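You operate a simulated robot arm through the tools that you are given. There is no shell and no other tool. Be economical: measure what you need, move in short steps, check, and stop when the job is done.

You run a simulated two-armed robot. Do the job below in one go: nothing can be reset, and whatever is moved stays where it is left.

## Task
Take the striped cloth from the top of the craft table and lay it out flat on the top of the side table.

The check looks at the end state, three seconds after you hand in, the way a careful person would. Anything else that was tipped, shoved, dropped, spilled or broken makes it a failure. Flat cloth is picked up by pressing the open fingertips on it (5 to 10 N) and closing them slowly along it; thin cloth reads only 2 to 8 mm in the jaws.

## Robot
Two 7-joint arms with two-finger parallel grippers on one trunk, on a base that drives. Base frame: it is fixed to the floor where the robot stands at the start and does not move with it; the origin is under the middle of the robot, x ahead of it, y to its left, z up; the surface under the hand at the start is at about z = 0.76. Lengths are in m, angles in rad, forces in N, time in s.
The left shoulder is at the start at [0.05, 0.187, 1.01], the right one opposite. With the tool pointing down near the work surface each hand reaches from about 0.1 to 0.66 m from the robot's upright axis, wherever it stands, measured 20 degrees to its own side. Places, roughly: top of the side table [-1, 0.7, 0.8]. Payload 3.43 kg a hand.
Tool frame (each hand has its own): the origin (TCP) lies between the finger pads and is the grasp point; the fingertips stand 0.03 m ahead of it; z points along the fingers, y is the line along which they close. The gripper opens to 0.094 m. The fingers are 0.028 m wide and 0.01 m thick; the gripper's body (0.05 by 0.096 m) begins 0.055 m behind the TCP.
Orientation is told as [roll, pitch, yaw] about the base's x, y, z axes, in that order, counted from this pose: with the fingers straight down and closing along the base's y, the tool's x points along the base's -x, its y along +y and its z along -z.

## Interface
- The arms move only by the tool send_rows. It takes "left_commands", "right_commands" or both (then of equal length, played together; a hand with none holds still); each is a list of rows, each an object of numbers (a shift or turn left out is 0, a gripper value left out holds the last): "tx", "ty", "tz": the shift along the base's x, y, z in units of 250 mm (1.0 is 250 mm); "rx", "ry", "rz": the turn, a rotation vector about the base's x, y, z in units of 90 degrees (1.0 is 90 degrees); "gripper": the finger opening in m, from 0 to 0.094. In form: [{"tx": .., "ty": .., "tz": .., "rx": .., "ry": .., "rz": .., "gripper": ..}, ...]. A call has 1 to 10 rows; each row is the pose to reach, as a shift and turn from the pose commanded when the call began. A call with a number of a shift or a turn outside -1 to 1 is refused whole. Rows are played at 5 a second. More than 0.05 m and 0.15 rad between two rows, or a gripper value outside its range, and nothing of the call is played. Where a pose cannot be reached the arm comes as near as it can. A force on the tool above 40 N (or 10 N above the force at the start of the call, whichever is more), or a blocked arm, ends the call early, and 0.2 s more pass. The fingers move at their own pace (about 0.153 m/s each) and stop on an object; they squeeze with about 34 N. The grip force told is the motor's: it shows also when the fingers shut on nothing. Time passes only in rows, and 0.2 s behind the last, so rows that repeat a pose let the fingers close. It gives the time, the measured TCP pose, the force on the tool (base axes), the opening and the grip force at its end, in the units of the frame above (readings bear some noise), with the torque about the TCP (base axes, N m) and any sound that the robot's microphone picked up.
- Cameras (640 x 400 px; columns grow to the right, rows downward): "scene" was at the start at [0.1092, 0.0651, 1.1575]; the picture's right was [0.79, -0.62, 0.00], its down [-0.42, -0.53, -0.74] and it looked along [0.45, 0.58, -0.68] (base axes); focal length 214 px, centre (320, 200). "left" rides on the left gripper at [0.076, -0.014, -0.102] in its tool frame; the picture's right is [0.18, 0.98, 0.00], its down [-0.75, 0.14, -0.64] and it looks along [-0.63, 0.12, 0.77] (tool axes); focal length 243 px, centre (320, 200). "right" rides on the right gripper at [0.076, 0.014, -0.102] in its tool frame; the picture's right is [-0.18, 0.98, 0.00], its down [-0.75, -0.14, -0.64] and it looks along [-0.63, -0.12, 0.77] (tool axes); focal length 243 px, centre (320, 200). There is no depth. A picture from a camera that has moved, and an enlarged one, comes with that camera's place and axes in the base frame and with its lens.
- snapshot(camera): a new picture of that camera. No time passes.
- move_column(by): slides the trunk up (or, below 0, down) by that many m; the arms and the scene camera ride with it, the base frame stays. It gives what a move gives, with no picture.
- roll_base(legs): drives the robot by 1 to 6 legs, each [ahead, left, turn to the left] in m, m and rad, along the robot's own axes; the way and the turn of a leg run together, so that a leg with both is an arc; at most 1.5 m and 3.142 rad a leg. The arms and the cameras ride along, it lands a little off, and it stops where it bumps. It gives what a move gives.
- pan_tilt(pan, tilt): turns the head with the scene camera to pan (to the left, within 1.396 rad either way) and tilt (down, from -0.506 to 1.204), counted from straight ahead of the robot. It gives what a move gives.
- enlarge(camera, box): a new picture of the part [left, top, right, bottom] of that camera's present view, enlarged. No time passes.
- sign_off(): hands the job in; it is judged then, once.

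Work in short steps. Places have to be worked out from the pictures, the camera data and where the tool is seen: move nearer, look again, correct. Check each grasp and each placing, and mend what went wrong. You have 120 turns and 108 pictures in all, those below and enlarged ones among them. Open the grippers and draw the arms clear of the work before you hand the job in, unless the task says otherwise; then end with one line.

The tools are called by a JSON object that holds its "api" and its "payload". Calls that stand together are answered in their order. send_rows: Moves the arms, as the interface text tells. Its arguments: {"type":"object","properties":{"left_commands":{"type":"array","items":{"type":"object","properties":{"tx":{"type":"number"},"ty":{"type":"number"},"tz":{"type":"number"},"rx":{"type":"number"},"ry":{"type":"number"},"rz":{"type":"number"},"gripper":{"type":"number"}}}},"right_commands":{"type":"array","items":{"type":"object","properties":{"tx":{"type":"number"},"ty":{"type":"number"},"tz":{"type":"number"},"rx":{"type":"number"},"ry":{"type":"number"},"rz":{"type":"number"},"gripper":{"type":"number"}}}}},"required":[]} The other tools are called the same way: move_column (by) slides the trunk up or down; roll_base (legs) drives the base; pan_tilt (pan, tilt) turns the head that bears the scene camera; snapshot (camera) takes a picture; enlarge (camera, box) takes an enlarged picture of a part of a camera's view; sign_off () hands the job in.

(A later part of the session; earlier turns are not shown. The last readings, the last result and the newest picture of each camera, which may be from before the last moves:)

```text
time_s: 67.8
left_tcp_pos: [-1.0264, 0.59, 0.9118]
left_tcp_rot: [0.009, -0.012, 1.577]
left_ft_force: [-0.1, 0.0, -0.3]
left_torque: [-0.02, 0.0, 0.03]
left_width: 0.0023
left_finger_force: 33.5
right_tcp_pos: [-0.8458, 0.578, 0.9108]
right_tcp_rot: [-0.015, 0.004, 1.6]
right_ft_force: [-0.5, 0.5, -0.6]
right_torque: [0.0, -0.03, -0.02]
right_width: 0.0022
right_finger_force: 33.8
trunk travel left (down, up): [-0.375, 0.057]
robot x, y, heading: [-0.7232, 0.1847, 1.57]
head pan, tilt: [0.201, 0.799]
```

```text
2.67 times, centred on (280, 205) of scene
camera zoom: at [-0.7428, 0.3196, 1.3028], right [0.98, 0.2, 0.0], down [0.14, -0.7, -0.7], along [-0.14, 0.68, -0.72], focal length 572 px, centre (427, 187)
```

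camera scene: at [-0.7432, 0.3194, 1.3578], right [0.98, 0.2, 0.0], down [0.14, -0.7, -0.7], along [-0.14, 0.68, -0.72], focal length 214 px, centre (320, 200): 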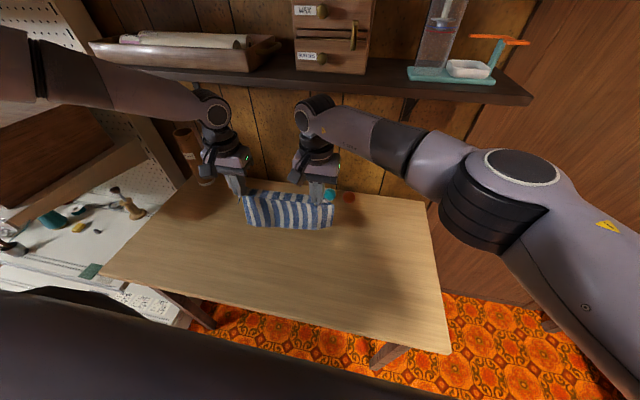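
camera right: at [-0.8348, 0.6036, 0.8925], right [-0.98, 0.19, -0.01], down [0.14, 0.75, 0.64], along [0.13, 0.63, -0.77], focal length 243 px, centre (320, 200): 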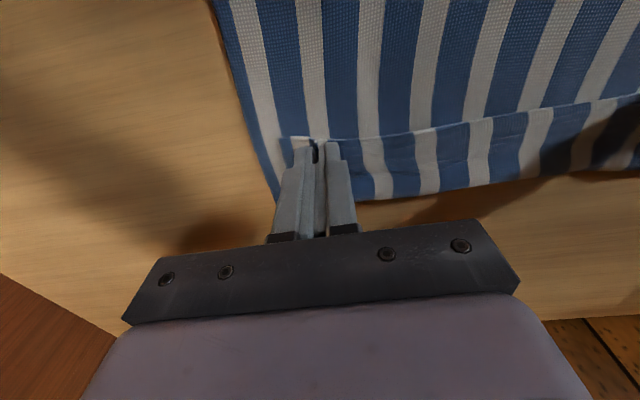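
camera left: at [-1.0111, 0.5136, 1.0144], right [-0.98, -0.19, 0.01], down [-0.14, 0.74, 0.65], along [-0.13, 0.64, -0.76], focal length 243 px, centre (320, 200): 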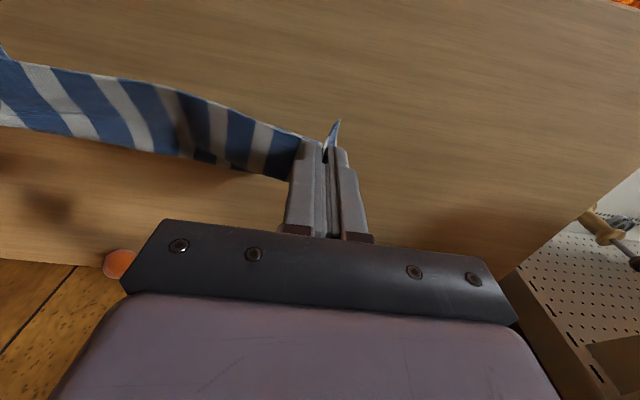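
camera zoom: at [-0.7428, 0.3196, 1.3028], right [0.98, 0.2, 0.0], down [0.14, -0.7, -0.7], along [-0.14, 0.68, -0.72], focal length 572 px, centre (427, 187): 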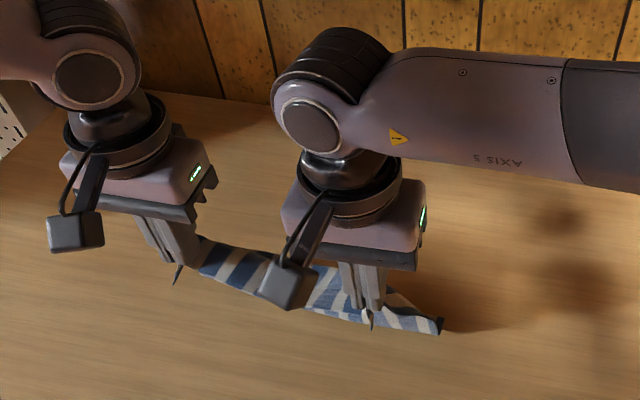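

The cloth is now laying out away from the robot, as wanted. I finish the arc down to z≈0.795, realigning the right hand as I go.

{"api": "send_rows", "payload": {"left_commands": [{"ty": -0.06, "tz": -0.05}, {"ty": -0.13, "tz": -0.13}, {"ty": -0.2, "tz": -0.23}, {"ty": -0.25, "tz": -0.33}, {"ty": -0.28, "tz": -0.42}, {"ty": -0.3, "tz": -0.47}, {"ty": -0.3, "tz": -0.47}], "right_commands": [{"ty": -0.02, "tz": -0.05, "tx": 0.015, "rz": -0.01}, {"ty": -0.08, "tz": -0.13, "tx": 0.03, "rz": -0.02}, {"ty": -0.15, "tz": -0.23, "tx": 0.04, "rz": -0.02}, {"ty": -0.2, "tz": -0.33, "tx": 0.044, "rz": -0.02}, {"ty": -0.23, "tz": -0.42, "tx": 0.044, "rz": -0.02}, {"ty": -0.25, "tz": -0.466, "tx": 0.044, "rz": -0.02}, {"ty": -0.25, "tz": -0.466, "tx": 0.044, "rz": -0.02}]}}

{"api": "snapshot", "payload": {"camera": "left"}}

{"api": "snapshot", "payload": {"camera": "right"}}

{"api": "enlarge", "payload": {"camera": "scene", "box": [160, 150, 400, 300]}}

```text
time_s: 69.4
left_tcp_pos: [-1.0262, 0.5156, 0.7945]
left_tcp_rot: [0.007, -0.012, 1.577]
left_ft_force: [1.9, 0.5, -0.7]
left_torque: [0.0, -0.06, -0.05]
left_width: 0.0023
left_finger_force: 33.8
right_tcp_pos: [-0.8349, 0.5171, 0.7951]
right_tcp_rot: [-0.016, 0.004, 1.568]
right_ft_force: [-2.5, -1.2, 0.0]
right_torque: [0.0, 0.06, 0.0]
right_width: 0.0022
right_finger_force: 34.5
trunk travel left (down, up): [-0.375, 0.057]
robot x, y, heading: [-0.7283, 0.1805, 1.574]
head pan, tilt: [0.201, 0.799]
```

```text
54 pictures are left
camera left: at [-1.011, 0.4392, 0.8967], right [-0.98, -0.19, 0.01], down [-0.14, 0.74, 0.65], along [-0.13, 0.64, -0.76], focal length 243 px, centre (320, 200)
```

left: 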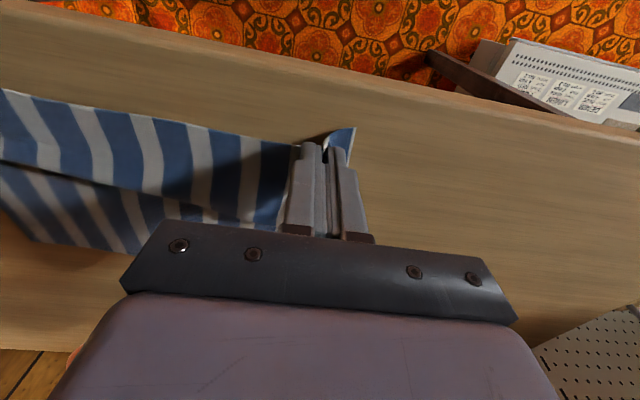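

```text
53 pictures are left
camera right: at [-0.8499, 0.4393, 0.8966], right [-0.98, 0.19, -0.02], down [0.13, 0.75, 0.64], along [0.13, 0.63, -0.77], focal length 243 px, centre (320, 200)
```

right: 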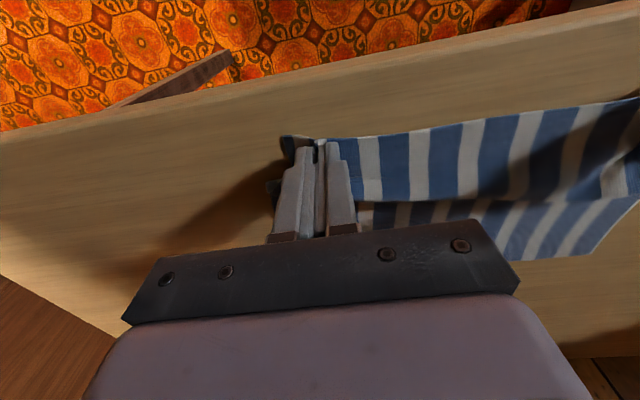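

```text
2.67 times, centred on (280, 225) of scene
camera zoom: at [-0.7429, 0.3197, 1.3028], right [0.98, 0.2, 0.0], down [0.14, -0.7, -0.7], along [-0.14, 0.68, -0.72], focal length 572 px, centre (427, 133)
```

zoom: 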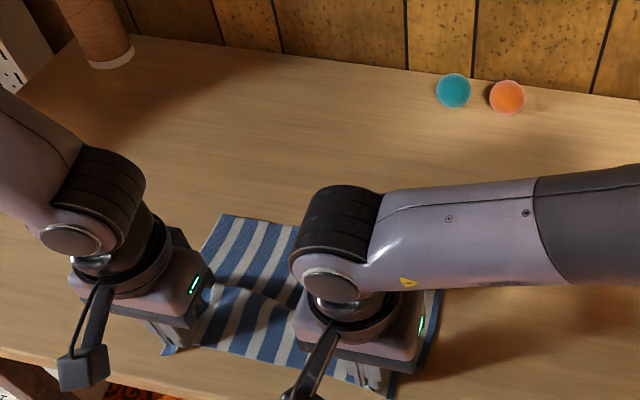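

The cloth is down with its far hem at y≈0.665 and a slight bulge of ~2 cm in the middle. I lower the fingertips to the table, draw back 1 cm, and check contact.

{"api": "send_rows", "payload": {"left_commands": [{"tz": -0.03, "ty": -0.01}, {"tz": -0.05, "ty": -0.03}, {"tz": -0.065, "ty": -0.04}, {"tz": -0.065, "ty": -0.04}], "right_commands": [{"tz": -0.03, "ty": -0.01}, {"tz": -0.05, "ty": -0.03}, {"tz": -0.065, "ty": -0.04}, {"tz": -0.065, "ty": -0.04}]}}

```text
time_s: 70.4
left_tcp_pos: [-1.0274, 0.5032, 0.788]
left_tcp_rot: [0.008, -0.014, 1.574]
left_ft_force: [4.3, -0.3, 0.1]
left_torque: [-0.02, -0.12, -0.02]
left_width: 0.0017
left_finger_force: 34.0
left hand out of reach, approached as far as the arm can: row 2, 3, 4
right_tcp_pos: [-0.8351, 0.5071, 0.7818]
right_tcp_rot: [-0.011, -0.002, 1.566]
right_ft_force: [-3.5, 6.6, 29.3]
right_torque: [0.25, 0.16, 0.02]
right_width: 0.0018
right_finger_force: 34.0
trunk travel left (down, up): [-0.375, 0.057]
robot x, y, heading: [-0.7272, 0.1802, 1.572]
head pan, tilt: [0.201, 0.799]
```

The right fingers press on the table (T≈0.752), while the left is stopped by its own limit 5 mm higher. I raise the right slightly and lower the trunk a few mm to even them out.

{"api": "send_rows", "payload": {"right_commands": [{"tz": 0.02}, {"tz": 0.03}], "left_commands": [{"tz": 0.01}, {"tz": 0.012}]}}

{"api": "move_column", "payload": {"by": -0.006}}

```text
time_s: 71.0
left_tcp_pos: [-1.0285, 0.5033, 0.7895]
left_tcp_rot: [0.01, -0.011, 1.576]
left_ft_force: [6.3, -0.1, -0.4]
left_torque: [0.0, -0.25, -0.04]
left_width: 0.002
left_finger_force: 33.7
right_tcp_pos: [-0.8346, 0.5052, 0.7852]
right_tcp_rot: [-0.016, 0.006, 1.567]
right_ft_force: [-6.7, -0.6, 0.5]
right_torque: [-0.01, 0.26, -0.01]
right_width: 0.0019
right_finger_force: 34.1
trunk travel left (down, up): [-0.375, 0.057]
robot x, y, heading: [-0.7279, 0.1834, 1.577]
head pan, tilt: [0.201, 0.799]
```

```text
time_s: 71.6
left_tcp_pos: [-1.0288, 0.5032, 0.7852]
left_tcp_rot: [0.009, -0.014, 1.577]
left_ft_force: [6.0, 0.3, -1.0]
left_torque: [0.0, -0.2, -0.03]
left_width: 0.002
left_finger_force: 34.0
right_tcp_pos: [-0.8349, 0.5068, 0.7817]
right_tcp_rot: [-0.013, 0.001, 1.567]
right_ft_force: [-3.2, -2.2, 16.1]
right_torque: [0.0, 0.18, 0.0]
right_width: 0.0018
right_finger_force: 34.0
trunk travel left (down, up): [-0.369, 0.063]
robot x, y, heading: [-0.7231, 0.1819, 1.577]
head pan, tilt: [0.201, 0.799]
```

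Both are at table level. I open the jaws slowly to about 40 mm so the fingers spread the pinched cloth apart, then look.

{"api": "send_rows", "payload": {"left_commands": [{"gripper": 0.006}, {"gripper": 0.012}, {"gripper": 0.018}, {"gripper": 0.024}, {"gripper": 0.03}, {"gripper": 0.036}, {"gripper": 0.04}], "right_commands": [{"gripper": 0.006, "tz": 0.004}, {"gripper": 0.012, "tz": 0.004}, {"gripper": 0.018, "tz": 0.004}, {"gripper": 0.024, "tz": 0.004}, {"gripper": 0.03, "tz": 0.004}, {"gripper": 0.036, "tz": 0.004}, {"gripper": 0.04, "tz": 0.004}]}}

{"api": "snapshot", "payload": {"camera": "left"}}

{"api": "snapshot", "payload": {"camera": "right"}}

```text
time_s: 73.2
left_tcp_pos: [-1.0285, 0.5033, 0.7842]
left_tcp_rot: [0.011, -0.014, 1.577]
left_ft_force: [0.3, -1.3, 0.3]
left_torque: [0.0, -0.01, -0.02]
left_width: 0.04
left_finger_force: 0.1
right_tcp_pos: [-0.8335, 0.5064, 0.7826]
right_tcp_rot: [-0.014, 0.001, 1.566]
right_ft_force: [3.9, 2.3, 18.2]
right_torque: [0.01, 0.34, -0.03]
right_width: 0.0372
right_finger_force: 0.1
trunk travel left (down, up): [-0.369, 0.063]
robot x, y, heading: [-0.7266, 0.1799, 1.57]
head pan, tilt: [0.201, 0.799]
```

```text
51 pictures are left
camera left: at [-1.0137, 0.4254, 0.8873], right [-0.98, -0.19, 0.01], down [-0.14, 0.74, 0.65], along [-0.13, 0.64, -0.76], focal length 243 px, centre (320, 200)
```

left: 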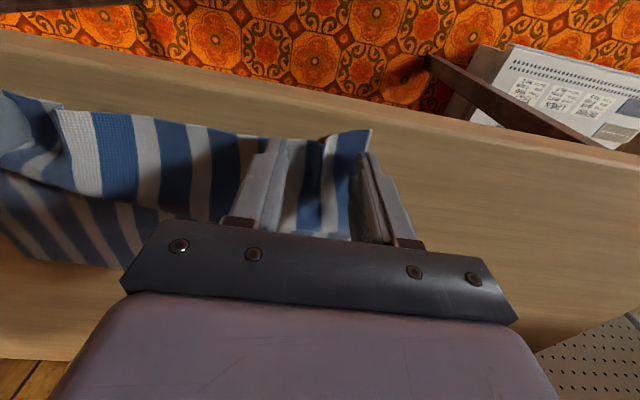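

```text
50 pictures are left
camera right: at [-0.8497, 0.4298, 0.8837], right [-0.98, 0.19, -0.01], down [0.13, 0.75, 0.64], along [0.13, 0.63, -0.77], focal length 243 px, centre (320, 200)
```

right: 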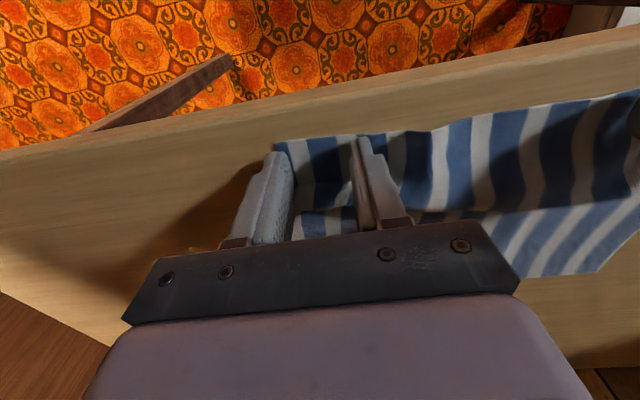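

Both corners are released. I raise the hands straight up with the trunk and then draw them apart to see the cloth.

{"api": "move_column", "payload": {"by": 0.06}}

{"api": "send_rows", "payload": {"left_commands": [{"tz": 0.1}, {"tz": 0.2}, {"tz": 0.3}, {"tz": 0.35, "tx": -0.1}, {"tz": 0.4, "tx": -0.2}, {"tz": 0.4, "tx": -0.3}], "right_commands": [{"tz": 0.1}, {"tz": 0.2}, {"tz": 0.3}, {"tz": 0.35, "tx": 0.15}, {"tz": 0.4, "tx": 0.3}, {"tz": 0.4, "tx": 0.45}, {"tz": 0.4, "tx": 0.6}]}}

{"api": "snapshot", "payload": {"camera": "scene"}}

```text
time_s: 74.2
left_tcp_pos: [-1.0293, 0.502, 0.8441]
left_tcp_rot: [0.008, -0.013, 1.575]
left_ft_force: [-0.2, 0.7, -1.0]
left_torque: [0.02, 0.01, -0.02]
left_width: 0.0402
left_finger_force: 0.1
right_tcp_pos: [-0.834, 0.5081, 0.8416]
right_tcp_rot: [-0.014, 0.003, 1.566]
right_ft_force: [0.2, -0.2, 0.2]
right_torque: [0.01, 0.02, 0.0]
right_width: 0.0401
right_finger_force: 0.1
trunk travel left (down, up): [-0.429, 0.003]
robot x, y, heading: [-0.7284, 0.182, 1.572]
head pan, tilt: [0.201, 0.799]
```

```text
refused: give rows for one hand, or as many for the one as for the other
```

```text
49 pictures are left
camera scene: at [-0.7429, 0.3199, 1.3567], right [0.98, 0.2, 0.0], down [0.14, -0.7, -0.7], along [-0.14, 0.68, -0.72], focal length 214 px, centre (320, 200)
```

scene: 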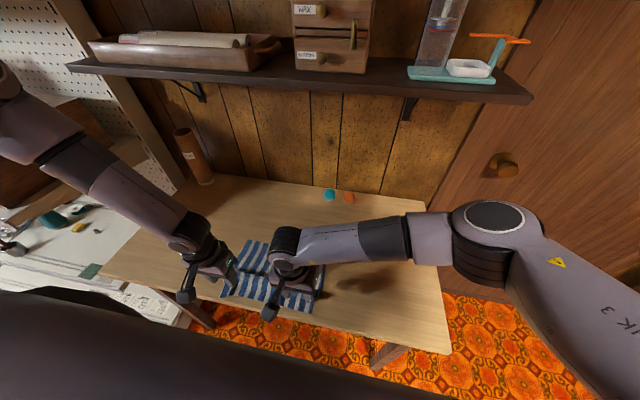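

The row counts did not match, so the arm move was refused. I resend it with equal lengths.

{"api": "send_rows", "payload": {"left_commands": [{"tz": 0.1}, {"tz": 0.2}, {"tz": 0.3}, {"tz": 0.35, "tx": -0.05}, {"tz": 0.4, "tx": -0.1}, {"tz": 0.4, "tx": -0.15}, {"tz": 0.4, "tx": -0.2}], "right_commands": [{"tz": 0.1}, {"tz": 0.2}, {"tz": 0.3}, {"tz": 0.35, "tx": 0.15}, {"tz": 0.4, "tx": 0.3}, {"tz": 0.4, "tx": 0.45}, {"tz": 0.4, "tx": 0.6}]}}

{"api": "enlarge", "payload": {"camera": "scene", "box": [160, 190, 400, 340]}}

{"api": "snapshot", "payload": {"camera": "left"}}

{"api": "snapshot", "payload": {"camera": "right"}}

```text
time_s: 75.8
left_tcp_pos: [-1.0781, 0.5032, 0.9441]
left_tcp_rot: [0.009, -0.011, 1.576]
left_ft_force: [-0.4, -0.2, 0.9]
left_torque: [0.03, 0.02, 0.04]
left_width: 0.0399
left_finger_force: 0.0
right_tcp_pos: [-0.6829, 0.505, 0.941]
right_tcp_rot: [-0.016, 0.003, 1.567]
right_ft_force: [0.1, 0.2, 1.0]
right_torque: [0.03, 0.0, 0.05]
right_width: 0.0399
right_finger_force: 0.2
trunk travel left (down, up): [-0.429, 0.003]
robot x, y, heading: [-0.7274, 0.1867, 1.567]
head pan, tilt: [0.201, 0.799]
```

```text
2.67 times, centred on (280, 265) of scene
camera zoom: at [-0.7423, 0.3194, 1.3568], right [0.98, 0.2, 0.0], down [0.14, -0.7, -0.7], along [-0.14, 0.68, -0.72], focal length 572 px, centre (427, 27)
```

zoom: 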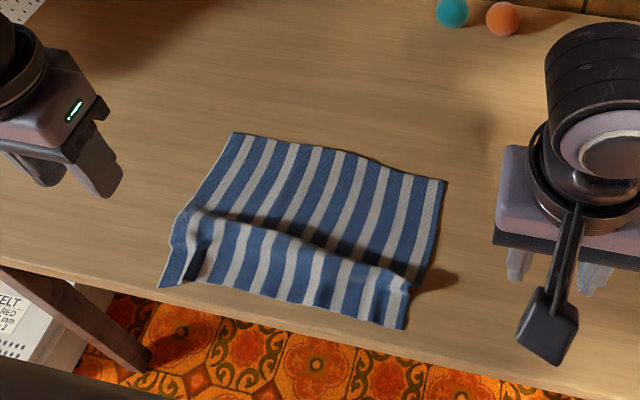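

```text
47 pictures are left
camera left: at [-1.0639, 0.426, 1.0468], right [-0.98, -0.19, 0.01], down [-0.14, 0.74, 0.65], along [-0.13, 0.64, -0.76], focal length 243 px, centre (320, 200)
```

left: 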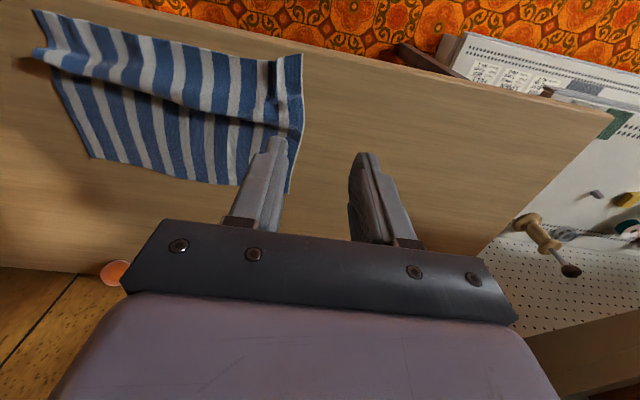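

```text
46 pictures are left
camera right: at [-0.6991, 0.4289, 1.0435], right [-0.98, 0.19, -0.02], down [0.13, 0.76, 0.64], along [0.13, 0.63, -0.77], focal length 243 px, centre (320, 200)
```

right: 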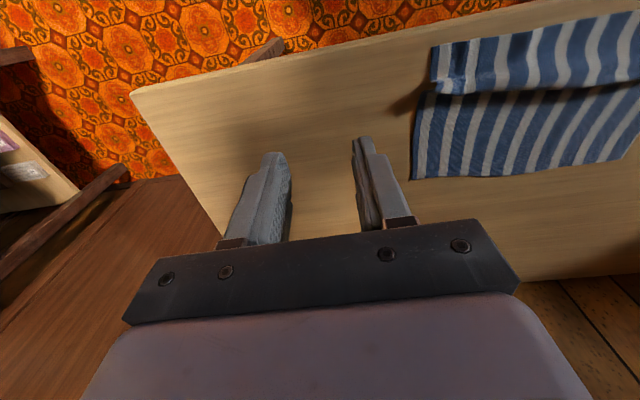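

The cloth lies with a raised ridge across its middle and its near edge only 1–2 cm from the table edge. I'll press on the far half with both hands and drag it about 3 cm away, which flattens the ridge. First I position the hands above it.

{"api": "send_rows", "payload": {"left_commands": [{"tx": 0.08, "ty": 0.1}, {"tx": 0.16, "ty": 0.2}, {"tx": 0.24, "ty": 0.3}, {"tx": 0.33, "ty": 0.42}, {"tx": 0.33, "ty": 0.45}], "right_commands": [{"tx": -0.14, "ty": 0.1}, {"tx": -0.28, "ty": 0.2}, {"tx": -0.42, "ty": 0.3}, {"tx": -0.56, "ty": 0.4}, {"tx": -0.68, "ty": 0.44}]}}

{"api": "move_column", "payload": {"by": -0.135}}

{"api": "snapshot", "payload": {"camera": "left"}}

{"api": "snapshot", "payload": {"camera": "right"}}

```text
time_s: 77.0
left_tcp_pos: [-0.9965, 0.6148, 0.9428]
left_tcp_rot: [0.01, -0.012, 1.576]
left_ft_force: [-1.5, 0.4, -0.5]
left_torque: [-0.01, -0.03, 0.01]
left_width: 0.0401
left_finger_force: 0.0
right_tcp_pos: [-0.8548, 0.6155, 0.9403]
right_tcp_rot: [-0.016, 0.004, 1.571]
right_ft_force: [-0.7, -1.4, -0.3]
right_torque: [0.0, 0.01, -0.02]
right_width: 0.0398
right_finger_force: 0.0
trunk travel left (down, up): [-0.429, 0.003]
robot x, y, heading: [-0.7249, 0.1829, 1.572]
head pan, tilt: [0.201, 0.799]
```

```text
time_s: 78.6
left_tcp_pos: [-0.9965, 0.6147, 0.8086]
left_tcp_rot: [0.01, -0.011, 1.576]
left_ft_force: [0.2, -0.8, 0.4]
left_torque: [-0.03, 0.0, 0.01]
left_width: 0.0398
left_finger_force: 0.0
right_tcp_pos: [-0.8535, 0.6172, 0.8063]
right_tcp_rot: [-0.015, 0.004, 1.567]
right_ft_force: [1.1, -0.4, -0.3]
right_torque: [0.01, -0.01, 0.04]
right_width: 0.0399
right_finger_force: 0.0
trunk travel left (down, up): [-0.294, 0.138]
robot x, y, heading: [-0.7266, 0.1804, 1.566]
head pan, tilt: [0.201, 0.799]
```

```text
45 pictures are left
camera left: at [-0.9815, 0.5383, 0.9113], right [-0.98, -0.19, 0.01], down [-0.14, 0.74, 0.65], along [-0.13, 0.64, -0.76], focal length 243 px, centre (320, 200)
```

left: 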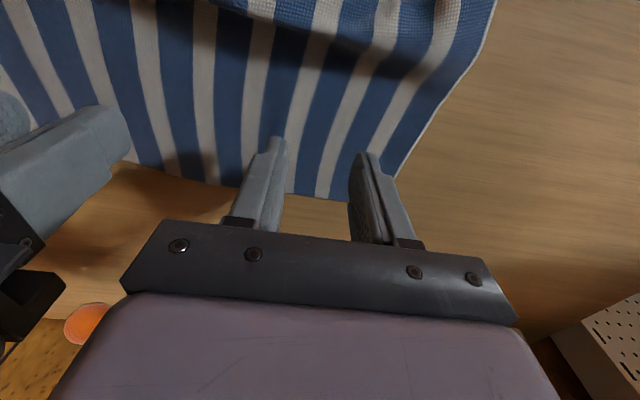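

```text
44 pictures are left
camera right: at [-0.8699, 0.5398, 0.9078], right [-0.98, 0.19, -0.02], down [0.13, 0.76, 0.64], along [0.13, 0.63, -0.77], focal length 243 px, centre (320, 200)
```

right: 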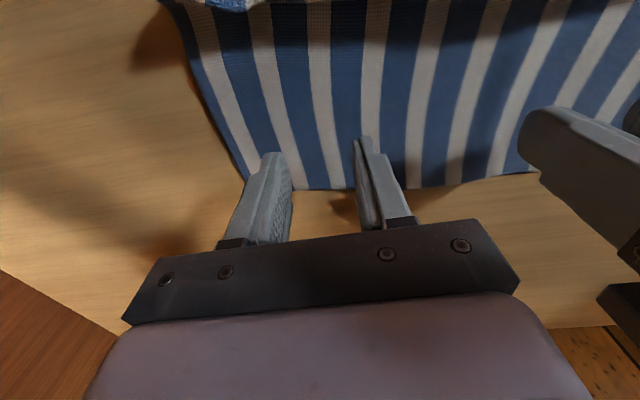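

The fingertips are over the far half, about 3 cm inside the hem. I lower both until they press lightly.

{"api": "send_rows", "payload": {"left_commands": [{"tz": -0.04}, {"tz": -0.08}, {"tz": -0.1}, {"tz": -0.106}], "right_commands": [{"tz": -0.04}, {"tz": -0.075}, {"tz": -0.092}, {"tz": -0.096}]}}

```text
time_s: 79.6
left_tcp_pos: [-0.9958, 0.6156, 0.7815]
left_tcp_rot: [0.007, -0.013, 1.575]
left_ft_force: [-0.3, 0.7, -0.6]
left_torque: [-0.01, -0.02, -0.01]
left_width: 0.0398
left_finger_force: 0.1
right_tcp_pos: [-0.85, 0.6213, 0.7817]
right_tcp_rot: [-0.016, -0.001, 1.557]
right_ft_force: [-0.1, 0.3, -0.1]
right_torque: [-0.03, 0.01, 0.0]
right_width: 0.04
right_finger_force: 0.1
trunk travel left (down, up): [-0.294, 0.138]
robot x, y, heading: [-0.7279, 0.1838, 1.571]
head pan, tilt: [0.201, 0.799]
```

No contact yet, so I go down in 1–2 mm steps.

{"api": "send_rows", "payload": {"left_commands": [{"tz": -0.006}, {"tz": -0.012}, {"tz": -0.012}], "right_commands": [{"tz": -0.006}, {"tz": -0.012}, {"tz": -0.012}]}}

```text
time_s: 80.4
left_tcp_pos: [-0.9956, 0.6156, 0.782]
left_tcp_rot: [0.011, -0.018, 1.576]
left_ft_force: [-0.6, 1.2, 13.7]
left_torque: [-0.12, -0.26, 0.01]
left_width: 0.039
left_finger_force: 0.0
right_tcp_pos: [-0.8482, 0.6214, 0.7806]
right_tcp_rot: [-0.014, -0.003, 1.554]
right_ft_force: [-2.4, 1.1, 22.8]
right_torque: [-0.02, 0.69, -0.07]
right_width: 0.0409
right_finger_force: 0.5
trunk travel left (down, up): [-0.294, 0.138]
robot x, y, heading: [-0.7254, 0.1829, 1.575]
head pan, tilt: [0.201, 0.799]
```

Contact now at 14 N and 23 N, which is a bit hard. I ease up about 1 mm and drag both hands 2.5 cm away from the robot.

{"api": "send_rows", "payload": {"left_commands": [{"tz": 0.003}, {"tz": 0.003, "ty": 0.02}, {"tz": 0.003, "ty": 0.04}, {"tz": 0.003, "ty": 0.06}, {"tz": 0.003, "ty": 0.08}, {"tz": 0.003, "ty": 0.1}], "right_commands": [{"tz": 0.006}, {"tz": 0.006, "ty": 0.02}, {"tz": 0.006, "ty": 0.04}, {"tz": 0.006, "ty": 0.06}, {"tz": 0.006, "ty": 0.08}, {"tz": 0.006, "ty": 0.1}]}}

{"api": "snapshot", "payload": {"camera": "left"}}

{"api": "enlarge", "payload": {"camera": "scene", "box": [160, 170, 400, 320]}}

```text
time_s: 81.5
left_tcp_pos: [-0.9936, 0.631, 0.7821]
left_tcp_rot: [0.001, -0.019, 1.572]
left_ft_force: [9.4, 0.5, 4.2]
left_torque: [0.11, -0.31, -0.13]
left_width: 0.0021
left_finger_force: 25.6
right_tcp_pos: [-0.834, 0.6505, 0.7803]
right_tcp_rot: [-0.011, -0.002, 1.522]
right_ft_force: [-7.2, -4.8, 20.3]
right_torque: [-0.13, 0.79, 0.18]
right_width: 0.0439
right_finger_force: 4.0
trunk travel left (down, up): [-0.294, 0.138]
robot x, y, heading: [-0.7296, 0.1829, 1.568]
head pan, tilt: [0.201, 0.799]
stopped in row 5 (right hand): the force on the tool passed its limit at 45 N (the readings are from after the stop); the commanded pose is now the measured one
```

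```text
43 pictures are left
camera left: at [-0.9789, 0.5538, 0.8841], right [-0.98, -0.19, 0.0], down [-0.14, 0.74, 0.66], along [-0.12, 0.65, -0.75], focal length 243 px, centre (320, 200)
```

left: 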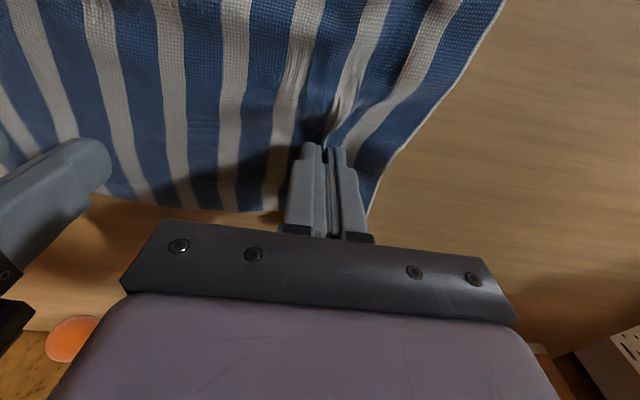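

```text
2.67 times, centred on (280, 245) of scene
camera zoom: at [-0.7419, 0.3176, 1.2219], right [0.98, 0.2, 0.0], down [0.14, -0.7, -0.7], along [-0.14, 0.68, -0.72], focal length 572 px, centre (427, 80)
```

zoom: 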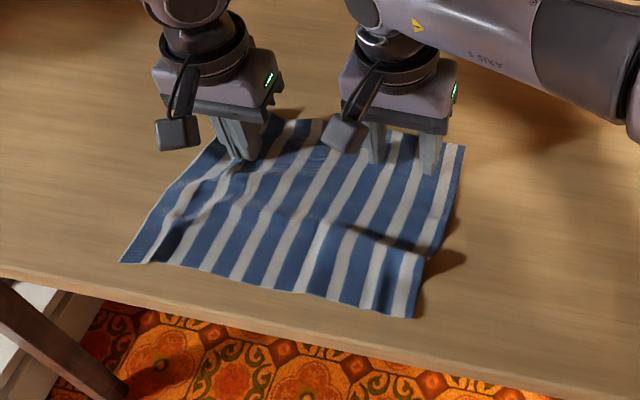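

The ridge is mostly gone, but the left fingers were drawn shut and pinched a bit of cloth. I open them slowly to spread it again, ease both hands' pressure, and give explicit gripper values from now on.

{"api": "send_rows", "payload": {"left_commands": [{"gripper": 0.008, "tz": 0.002}, {"gripper": 0.016, "tz": 0.002}, {"gripper": 0.024, "tz": 0.002}, {"gripper": 0.032, "tz": 0.002}, {"gripper": 0.04, "tz": 0.002}, {"gripper": 0.04, "tz": 0.03}, {"gripper": 0.04, "tz": 0.06}], "right_commands": [{"gripper": 0.042, "tz": 0.006}, {"gripper": 0.042, "tz": 0.01}, {"gripper": 0.042, "tz": 0.01}, {"gripper": 0.042, "tz": 0.01}, {"gripper": 0.042, "tz": 0.02}, {"gripper": 0.042, "tz": 0.04}, {"gripper": 0.042, "tz": 0.06}]}}

{"api": "move_column", "payload": {"by": 0.13}}

{"api": "enlarge", "payload": {"camera": "scene", "box": [160, 170, 400, 320]}}

```text
time_s: 83.1
left_tcp_pos: [-0.9977, 0.6301, 0.7932]
left_tcp_rot: [0.01, -0.011, 1.575]
left_ft_force: [0.4, 1.1, -0.5]
left_torque: [0.07, 0.01, 0.02]
left_width: 0.04
left_finger_force: 0.1
right_tcp_pos: [-0.8365, 0.6501, 0.7941]
right_tcp_rot: [-0.017, -0.001, 1.526]
right_ft_force: [-0.2, -0.6, 0.5]
right_torque: [-0.01, -0.01, 0.03]
right_width: 0.0421
right_finger_force: 0.1
trunk travel left (down, up): [-0.294, 0.138]
robot x, y, heading: [-0.727, 0.1831, 1.571]
head pan, tilt: [0.201, 0.799]
```

```text
time_s: 84.7
left_tcp_pos: [-0.9967, 0.6319, 0.9251]
left_tcp_rot: [0.009, -0.012, 1.575]
left_ft_force: [0.0, -0.2, -0.4]
left_torque: [-0.01, 0.05, -0.01]
left_width: 0.0397
left_finger_force: 0.0
right_tcp_pos: [-0.8351, 0.6515, 0.9235]
right_tcp_rot: [-0.017, 0.002, 1.524]
right_ft_force: [0.0, 0.7, -0.2]
right_torque: [-0.01, -0.04, 0.03]
right_width: 0.0422
right_finger_force: 0.0
trunk travel left (down, up): [-0.424, 0.008]
robot x, y, heading: [-0.7262, 0.1811, 1.57]
head pan, tilt: [0.201, 0.799]
```

```text
2.67 times, centred on (280, 245) of scene
camera zoom: at [-0.743, 0.3198, 1.3517], right [0.98, 0.2, 0.0], down [0.14, -0.7, -0.7], along [-0.14, 0.68, -0.72], focal length 572 px, centre (427, 80)
```

zoom: 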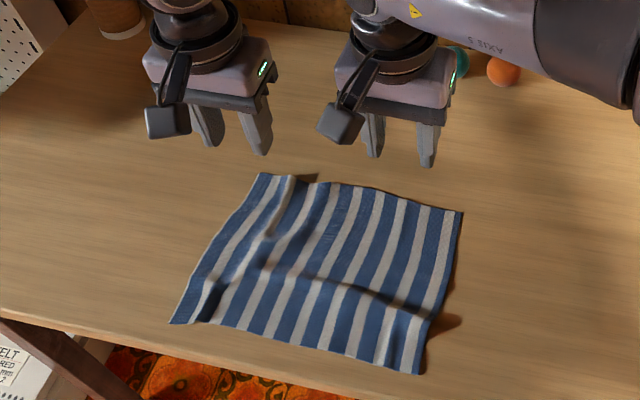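

The cloth lies at x −1.05…−0.78, y 0.49…0.685, nearly flat, with a wrinkle along the left side and a low ridge at the right. With closed fingers I'll press near each corner and stroke outward, far corners first.

{"api": "send_rows", "payload": {"left_commands": [{"gripper": 0.02, "tx": -0.04, "ty": 0.03}, {"gripper": 0.0, "tx": -0.085, "ty": 0.07}, {"gripper": 0.0, "tx": -0.085, "ty": 0.07}], "right_commands": [{"gripper": 0.02, "tx": 0.06, "ty": -0.01, "rz": 0.015}, {"gripper": 0.0, "tx": 0.12, "ty": -0.03, "rz": 0.03}, {"gripper": 0.0, "tx": 0.12, "ty": -0.03, "rz": 0.03}]}}

{"api": "move_column", "payload": {"by": -0.13}}

{"api": "snapshot", "payload": {"camera": "left"}}

{"api": "snapshot", "payload": {"camera": "right"}}

```text
time_s: 85.5
left_tcp_pos: [-1.0183, 0.6485, 0.9236]
left_tcp_rot: [0.008, -0.01, 1.575]
left_ft_force: [-0.6, 0.1, -0.4]
left_torque: [0.03, 0.0, -0.03]
left_width: 0.0002
left_finger_force: 32.6
right_tcp_pos: [-0.8046, 0.6418, 0.9254]
right_tcp_rot: [-0.017, 0.002, 1.573]
right_ft_force: [0.0, -0.3, -0.8]
right_torque: [-0.02, -0.02, -0.01]
right_width: 0.0
right_finger_force: 32.8
trunk travel left (down, up): [-0.424, 0.008]
robot x, y, heading: [-0.7276, 0.1803, 1.57]
head pan, tilt: [0.201, 0.799]
```

```text
time_s: 87.1
left_tcp_pos: [-1.0183, 0.6482, 0.7941]
left_tcp_rot: [0.008, -0.014, 1.575]
left_ft_force: [0.0, 0.7, 0.3]
left_torque: [-0.02, -0.01, -0.01]
left_width: 0.0
left_finger_force: 33.2
right_tcp_pos: [-0.8042, 0.6426, 0.7934]
right_tcp_rot: [-0.019, 0.0, 1.572]
right_ft_force: [-1.0, 0.3, -0.6]
right_torque: [0.05, 0.02, 0.0]
right_width: 0.0003
right_finger_force: 32.8
trunk travel left (down, up): [-0.294, 0.138]
robot x, y, heading: [-0.724, 0.1866, 1.574]
head pan, tilt: [0.201, 0.799]
```

```text
40 pictures are left
camera left: at [-1.003, 0.5718, 0.8973], right [-0.98, -0.19, 0.01], down [-0.14, 0.74, 0.65], along [-0.13, 0.64, -0.76], focal length 243 px, centre (320, 200)
```

left: 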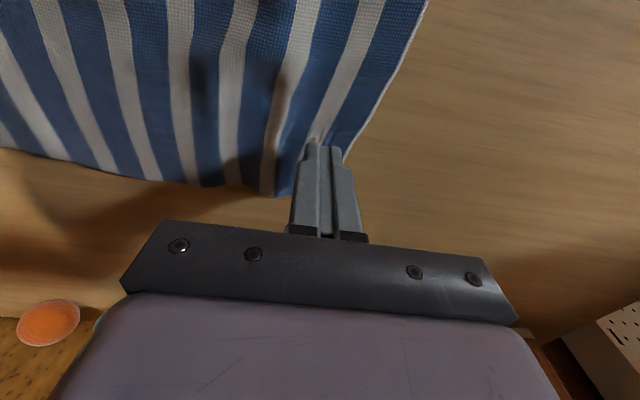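

```text
39 pictures are left
camera right: at [-0.8202, 0.5655, 0.896], right [-0.98, 0.18, -0.02], down [0.13, 0.75, 0.64], along [0.13, 0.63, -0.76], focal length 243 px, centre (320, 200)
```

right: 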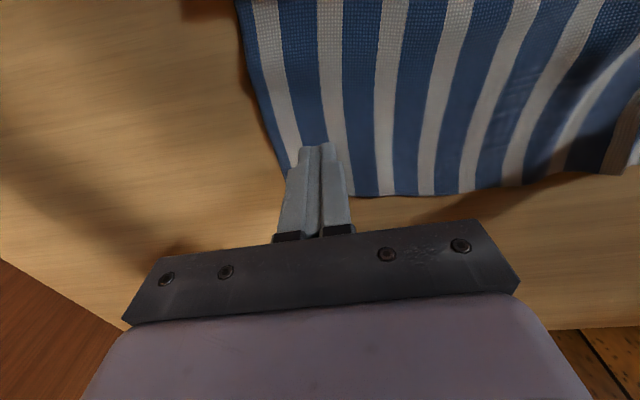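

Both fingertips sit just inside the far corners. I lower to contact.

{"api": "send_rows", "payload": {"left_commands": [{"tz": -0.03, "tx": 0.014}, {"tz": -0.042, "tx": 0.014}, {"tz": -0.046, "tx": 0.014}, {"tz": -0.046, "tx": 0.014}], "right_commands": [{"tz": -0.03}, {"tz": -0.042}, {"tz": -0.046}, {"tz": -0.046}]}}

```text
time_s: 88.1
left_tcp_pos: [-1.0149, 0.6489, 0.7828]
left_tcp_rot: [0.01, -0.012, 1.576]
left_ft_force: [0.1, 0.7, -0.1]
left_torque: [0.0, 0.02, -0.01]
left_width: 0.0
left_finger_force: 33.0
right_tcp_pos: [-0.8043, 0.6428, 0.7822]
right_tcp_rot: [-0.017, 0.001, 1.573]
right_ft_force: [0.5, -0.6, 0.2]
right_torque: [0.02, 0.01, -0.01]
right_width: 0.0001
right_finger_force: 32.7
trunk travel left (down, up): [-0.294, 0.138]
robot x, y, heading: [-0.7279, 0.1828, 1.568]
head pan, tilt: [0.201, 0.799]
```

Not quite touching, so I go down 1.5 mm more.

{"api": "send_rows", "payload": {"left_commands": [{"tz": -0.004}, {"tz": -0.006}, {"tz": -0.006}], "right_commands": [{"tz": -0.004}, {"tz": -0.006}, {"tz": -0.006}]}}

```text
time_s: 88.9
left_tcp_pos: [-1.0151, 0.6477, 0.7814]
left_tcp_rot: [0.01, -0.012, 1.576]
left_ft_force: [-0.1, -0.4, 1.8]
left_torque: [0.02, 0.02, 0.02]
left_width: 0.0
left_finger_force: 33.0
right_tcp_pos: [-0.8029, 0.6426, 0.7812]
right_tcp_rot: [-0.016, 0.001, 1.57]
right_ft_force: [-0.1, 1.0, 2.7]
right_torque: [0.01, 0.0, 0.04]
right_width: 0.0
right_finger_force: 32.9
trunk travel left (down, up): [-0.294, 0.138]
robot x, y, heading: [-0.7254, 0.1811, 1.573]
head pan, tilt: [0.201, 0.799]
```

Light contact (2–3 N). I press about 0.6 mm more and stroke outward: left hand to the left, right hand right and away.

{"api": "send_rows", "payload": {"left_commands": [{"tz": -0.003, "gripper": 0}, {"tz": -0.003, "tx": -0.02}, {"tz": -0.003, "tx": -0.04}, {"tz": -0.003, "tx": -0.06}, {"tz": -0.003, "tx": -0.06}], "right_commands": [{"tz": -0.002, "gripper": 0}, {"tz": -0.002, "tx": 0.008, "ty": 0.014}, {"tz": -0.002, "tx": 0.016, "ty": 0.028}, {"tz": -0.002, "tx": 0.024, "ty": 0.044}, {"tz": -0.002, "tx": 0.024, "ty": 0.044}]}}

{"api": "enlarge", "payload": {"camera": "scene", "box": [160, 150, 400, 300]}}

```text
time_s: 90.1
left_tcp_pos: [-1.0281, 0.6481, 0.7813]
left_tcp_rot: [0.007, -0.015, 1.576]
left_ft_force: [4.8, 1.1, 6.4]
left_torque: [0.0, -0.16, 0.08]
left_width: 0.0
left_finger_force: 32.6
right_tcp_pos: [-0.7989, 0.6532, 0.7811]
right_tcp_rot: [-0.015, 0.0, 1.572]
right_ft_force: [-2.9, -1.5, 4.7]
right_torque: [-0.03, 0.16, 0.01]
right_width: 0.0
right_finger_force: 33.0
trunk travel left (down, up): [-0.294, 0.138]
robot x, y, heading: [-0.7289, 0.1831, 1.563]
head pan, tilt: [0.201, 0.799]
```

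```text
2.67 times, centred on (280, 225) of scene
camera zoom: at [-0.7424, 0.3187, 1.222], right [0.98, 0.2, 0.0], down [0.14, -0.7, -0.7], along [-0.14, 0.68, -0.72], focal length 572 px, centre (427, 133)
```

zoom: 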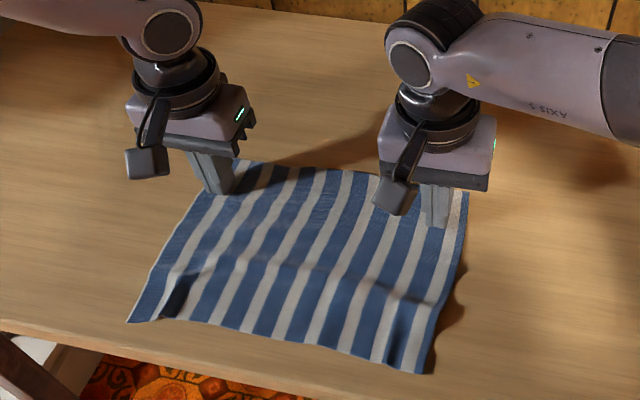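

The far part is now flat. Only small puckers remain near the two front corners, so I lift, move back, and set the fingers just outside each pucker.

{"api": "send_rows", "payload": {"left_commands": [{"tz": 0.1, "gripper": 0}, {"tz": 0.16, "ty": -0.12}, {"tz": 0.16, "ty": -0.28}, {"tz": 0.16, "ty": -0.44}, {"tz": 0.16, "ty": -0.545}, {"tz": 0.08, "ty": -0.545}, {"tz": 0.03, "ty": -0.545}], "right_commands": [{"tz": 0.1, "gripper": 0}, {"tz": 0.16, "ty": -0.12}, {"tz": 0.16, "ty": -0.28}, {"tz": 0.16, "ty": -0.44, "tx": 0.02}, {"tz": 0.16, "ty": -0.55, "tx": 0.03}, {"tz": 0.08, "ty": -0.55, "tx": 0.03}, {"tz": 0.03, "ty": -0.55, "tx": 0.03}]}}

{"api": "snapshot", "payload": {"camera": "left"}}

{"api": "snapshot", "payload": {"camera": "right"}}

```text
time_s: 91.7
left_tcp_pos: [-1.03, 0.5126, 0.7872]
left_tcp_rot: [0.009, -0.013, 1.575]
left_ft_force: [-0.2, -0.1, 0.6]
left_torque: [-0.02, 0.0, 0.0]
left_width: 0.0
left_finger_force: 32.5
right_tcp_pos: [-0.7903, 0.5173, 0.7889]
right_tcp_rot: [-0.017, 0.0, 1.572]
right_ft_force: [-0.1, 0.6, -0.1]
right_torque: [0.01, -0.03, -0.02]
right_width: 0.0
right_finger_force: 33.2
trunk travel left (down, up): [-0.294, 0.138]
robot x, y, heading: [-0.7247, 0.1836, 1.569]
head pan, tilt: [0.201, 0.799]
```

```text
37 pictures are left
camera left: at [-1.0144, 0.4358, 0.8901], right [-0.98, -0.19, 0.01], down [-0.14, 0.75, 0.65], along [-0.13, 0.64, -0.76], focal length 243 px, centre (320, 200)
```

left: 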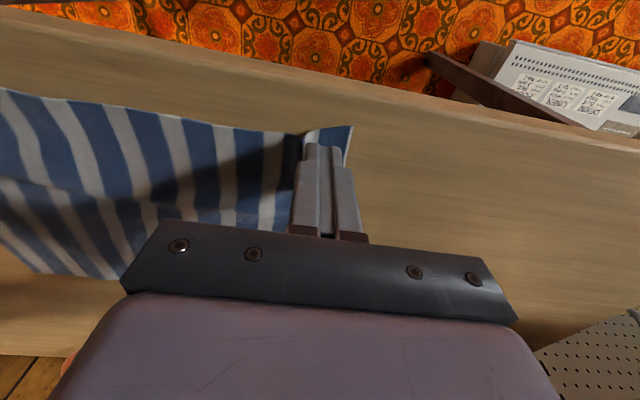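

```text
36 pictures are left
camera right: at [-0.8072, 0.4402, 0.8902], right [-0.98, 0.18, -0.02], down [0.13, 0.75, 0.64], along [0.13, 0.63, -0.77], focal length 243 px, centre (320, 200)
```

right: 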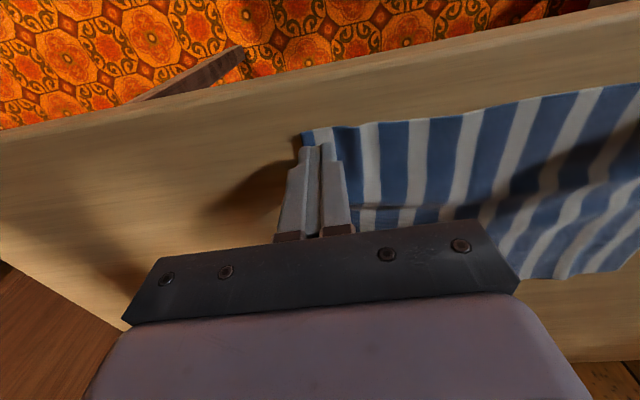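

The tips are on the corner strips. I press down gently in small steps and stroke outward.

{"api": "send_rows", "payload": {"left_commands": [{"tz": -0.012, "tx": -0.016, "gripper": 0}, {"tz": -0.022, "tx": -0.016}, {"tz": -0.026, "tx": -0.016}, {"tz": -0.027, "tx": -0.03}, {"tz": -0.027, "tx": -0.045}, {"tz": -0.027, "tx": -0.06, "ty": -0.01}, {"tz": -0.027, "tx": -0.06, "ty": -0.01}], "right_commands": [{"tz": -0.012, "gripper": 0}, {"tz": -0.025}, {"tz": -0.032}, {"tz": -0.034, "tx": 0.015}, {"tz": -0.034, "tx": 0.03}, {"tz": -0.034, "tx": 0.045, "ty": -0.01}, {"tz": -0.034, "tx": 0.045, "ty": -0.01}]}}

{"api": "enlarge", "payload": {"camera": "scene", "box": [160, 150, 400, 300]}}

```text
time_s: 93.3
left_tcp_pos: [-1.0451, 0.5088, 0.782]
left_tcp_rot: [0.009, -0.013, 1.577]
left_ft_force: [0.4, 1.5, 1.4]
left_torque: [-0.01, -0.03, 0.02]
left_width: 0.0003
left_finger_force: 33.1
right_tcp_pos: [-0.7809, 0.5129, 0.7826]
right_tcp_rot: [-0.013, -0.001, 1.57]
right_ft_force: [-6.2, 3.0, 24.5]
right_torque: [-0.03, 0.25, 0.01]
right_width: 0.0002
right_finger_force: 33.1
trunk travel left (down, up): [-0.294, 0.138]
robot x, y, heading: [-0.7256, 0.1825, 1.572]
head pan, tilt: [0.201, 0.799]
```

```text
2.67 times, centred on (280, 225) of scene
camera zoom: at [-0.7431, 0.3187, 1.2221], right [0.98, 0.2, 0.0], down [0.14, -0.7, -0.7], along [-0.14, 0.68, -0.72], focal length 572 px, centre (427, 133)
```

zoom: 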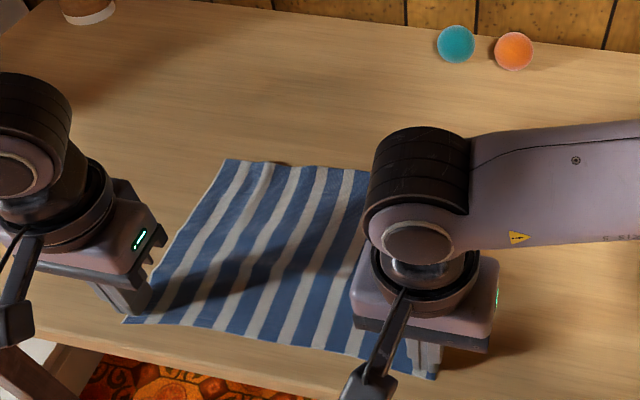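

Looks nearly flat. I lift both hands straight up and move them aside to inspect the whole cloth.

{"api": "send_rows", "payload": {"left_commands": [{"tz": 0.06}, {"tz": 0.2}, {"tz": 0.36, "tx": -0.03}, {"tz": 0.5, "tx": -0.1}, {"tz": 0.6, "tx": -0.2}, {"tz": 0.6, "tx": -0.3}], "right_commands": [{"tz": 0.06}, {"tz": 0.2}, {"tz": 0.36, "tx": 0.05}, {"tz": 0.5, "tx": 0.2}, {"tz": 0.6, "tx": 0.35}, {"tz": 0.6, "tx": 0.5}]}}

{"api": "enlarge", "payload": {"camera": "scene", "box": [180, 150, 380, 275]}}

{"api": "snapshot", "payload": {"camera": "left"}}

{"api": "snapshot", "payload": {"camera": "right"}}

```text
refused: row 4 steps farther than a row can; nothing moved
```

```text
3.20 times, centred on (280, 212) of scene
camera zoom: at [-0.7431, 0.3187, 1.2221], right [0.98, 0.2, 0.0], down [0.14, -0.7, -0.7], along [-0.14, 0.68, -0.72], focal length 686 px, centre (448, 160)
```

zoom: 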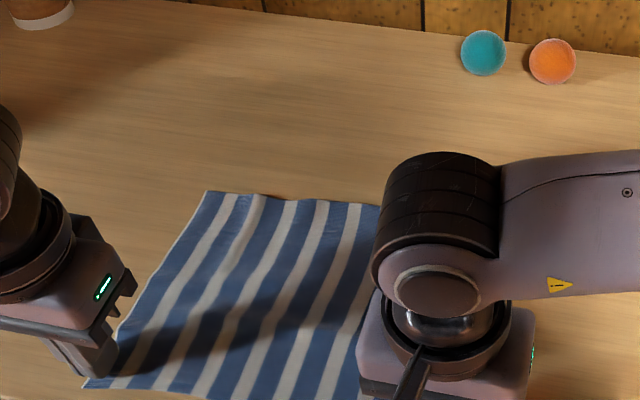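

```text
33 pictures are left
camera left: at [-1.0297, 0.4325, 0.8846], right [-0.98, -0.19, 0.01], down [-0.14, 0.74, 0.65], along [-0.13, 0.64, -0.76], focal length 243 px, centre (320, 200)
```

left: 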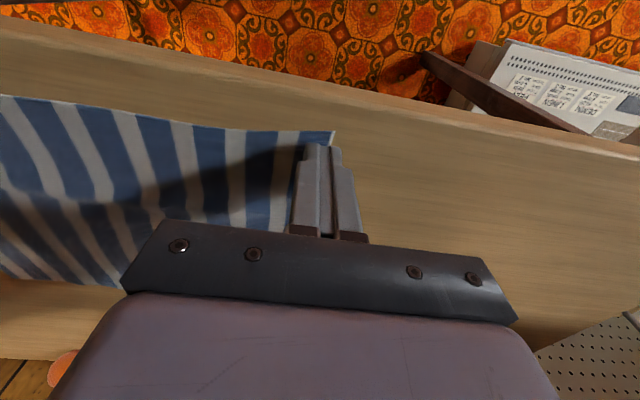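

```text
32 pictures are left
camera right: at [-0.7964, 0.4363, 0.8831], right [-0.98, 0.18, -0.01], down [0.13, 0.75, 0.65], along [0.13, 0.63, -0.76], focal length 243 px, centre (320, 200)
```

right: 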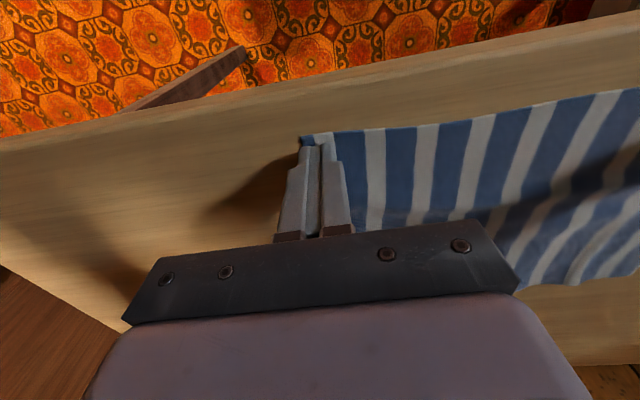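

One step was too long. I resend with shorter steps, lifting clear and moving aside.

{"api": "send_rows", "payload": {"left_commands": [{"tz": 0.06}, {"tz": 0.18}, {"tz": 0.32}, {"tz": 0.44}, {"tz": 0.5, "tx": -0.08}, {"tz": 0.5, "tx": -0.16}], "right_commands": [{"tz": 0.06}, {"tz": 0.18}, {"tz": 0.32}, {"tz": 0.44}, {"tz": 0.5, "tx": 0.15}, {"tz": 0.5, "tx": 0.3}]}}

{"api": "enlarge", "payload": {"camera": "scene", "box": [170, 150, 390, 287]}}

{"api": "snapshot", "payload": {"camera": "left"}}

```text
time_s: 94.7
left_tcp_pos: [-1.0829, 0.5088, 0.9075]
left_tcp_rot: [0.007, -0.012, 1.573]
left_ft_force: [0.1, 0.3, -0.5]
left_torque: [-0.02, 0.01, -0.02]
left_width: 0.0
left_finger_force: 33.1
right_tcp_pos: [-0.7023, 0.5139, 0.9051]
right_tcp_rot: [-0.019, 0.002, 1.573]
right_ft_force: [-0.6, 0.5, -1.2]
right_torque: [0.0, 0.0, 0.01]
right_width: 0.0
right_finger_force: 32.5
trunk travel left (down, up): [-0.294, 0.138]
robot x, y, heading: [-0.7272, 0.1812, 1.571]
head pan, tilt: [0.201, 0.799]
```

```text
2.91 times, centred on (280, 218) of scene
camera zoom: at [-0.7426, 0.3196, 1.2218], right [0.98, 0.2, 0.0], down [0.14, -0.7, -0.7], along [-0.14, 0.68, -0.72], focal length 624 px, centre (436, 146)
```

zoom: 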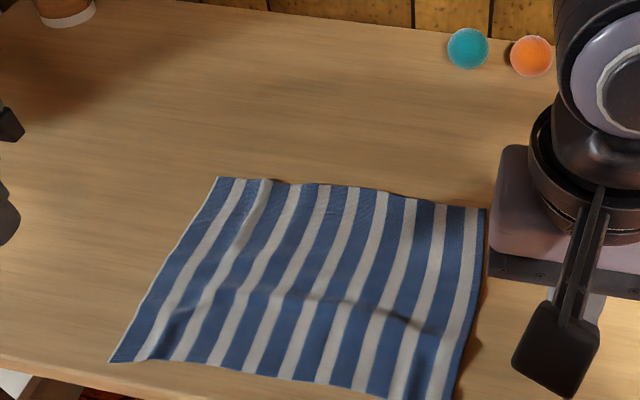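

```text
30 pictures are left
camera left: at [-1.0692, 0.4322, 1.0099], right [-0.98, -0.19, 0.01], down [-0.14, 0.75, 0.65], along [-0.13, 0.64, -0.76], focal length 243 px, centre (320, 200)
```

left: 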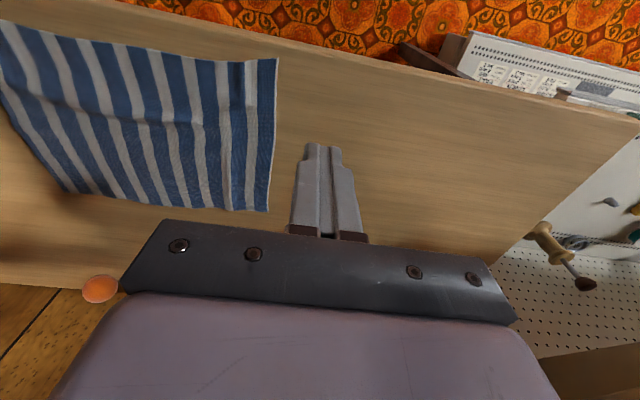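

Flat apart from a small pucker near the left front and a faint cross crease on the right. I do one more smoothing pass: left at (−1.022, 0.525) stroking left, right at (−0.83, 0.62) stroking away.

{"api": "send_rows", "payload": {"left_commands": [{"tx": 0.08, "ty": 0.02}, {"tx": 0.16, "ty": 0.04}, {"tx": 0.244, "ty": 0.064}, {"tx": 0.244, "ty": 0.064, "tz": -0.14}, {"tx": 0.244, "ty": 0.064, "tz": -0.28}, {"tx": 0.244, "ty": 0.064, "tz": -0.4}, {"tx": 0.244, "ty": 0.064, "tz": -0.48}], "right_commands": [{"tx": -0.12, "ty": 0.12}, {"tx": -0.26, "ty": 0.24}, {"tx": -0.4, "ty": 0.36}, {"tx": -0.51, "ty": 0.424, "tz": -0.1}, {"tx": -0.51, "ty": 0.424, "tz": -0.24}, {"tx": -0.51, "ty": 0.424, "tz": -0.38}, {"tx": -0.51, "ty": 0.424, "tz": -0.47}]}}

{"api": "snapshot", "payload": {"camera": "left"}}

```text
time_s: 96.3
left_tcp_pos: [-1.0233, 0.5252, 0.7842]
left_tcp_rot: [0.01, -0.015, 1.575]
left_ft_force: [1.1, 0.0, -0.3]
left_torque: [-0.02, 0.0, 0.01]
left_width: 0.0002
left_finger_force: 32.5
right_tcp_pos: [-0.8337, 0.6204, 0.7856]
right_tcp_rot: [-0.017, 0.002, 1.572]
right_ft_force: [-0.1, -0.6, 0.6]
right_torque: [0.0, 0.02, 0.0]
right_width: 0.0
right_finger_force: 32.8
trunk travel left (down, up): [-0.294, 0.138]
robot x, y, heading: [-0.7258, 0.1832, 1.572]
head pan, tilt: [0.201, 0.799]
```

```text
29 pictures are left
camera left: at [-1.0081, 0.4486, 0.888], right [-0.98, -0.19, 0.01], down [-0.14, 0.74, 0.65], along [-0.13, 0.64, -0.76], focal length 243 px, centre (320, 200)
```

left: 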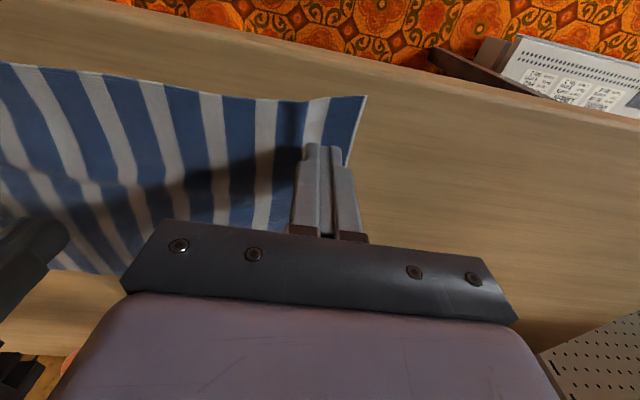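

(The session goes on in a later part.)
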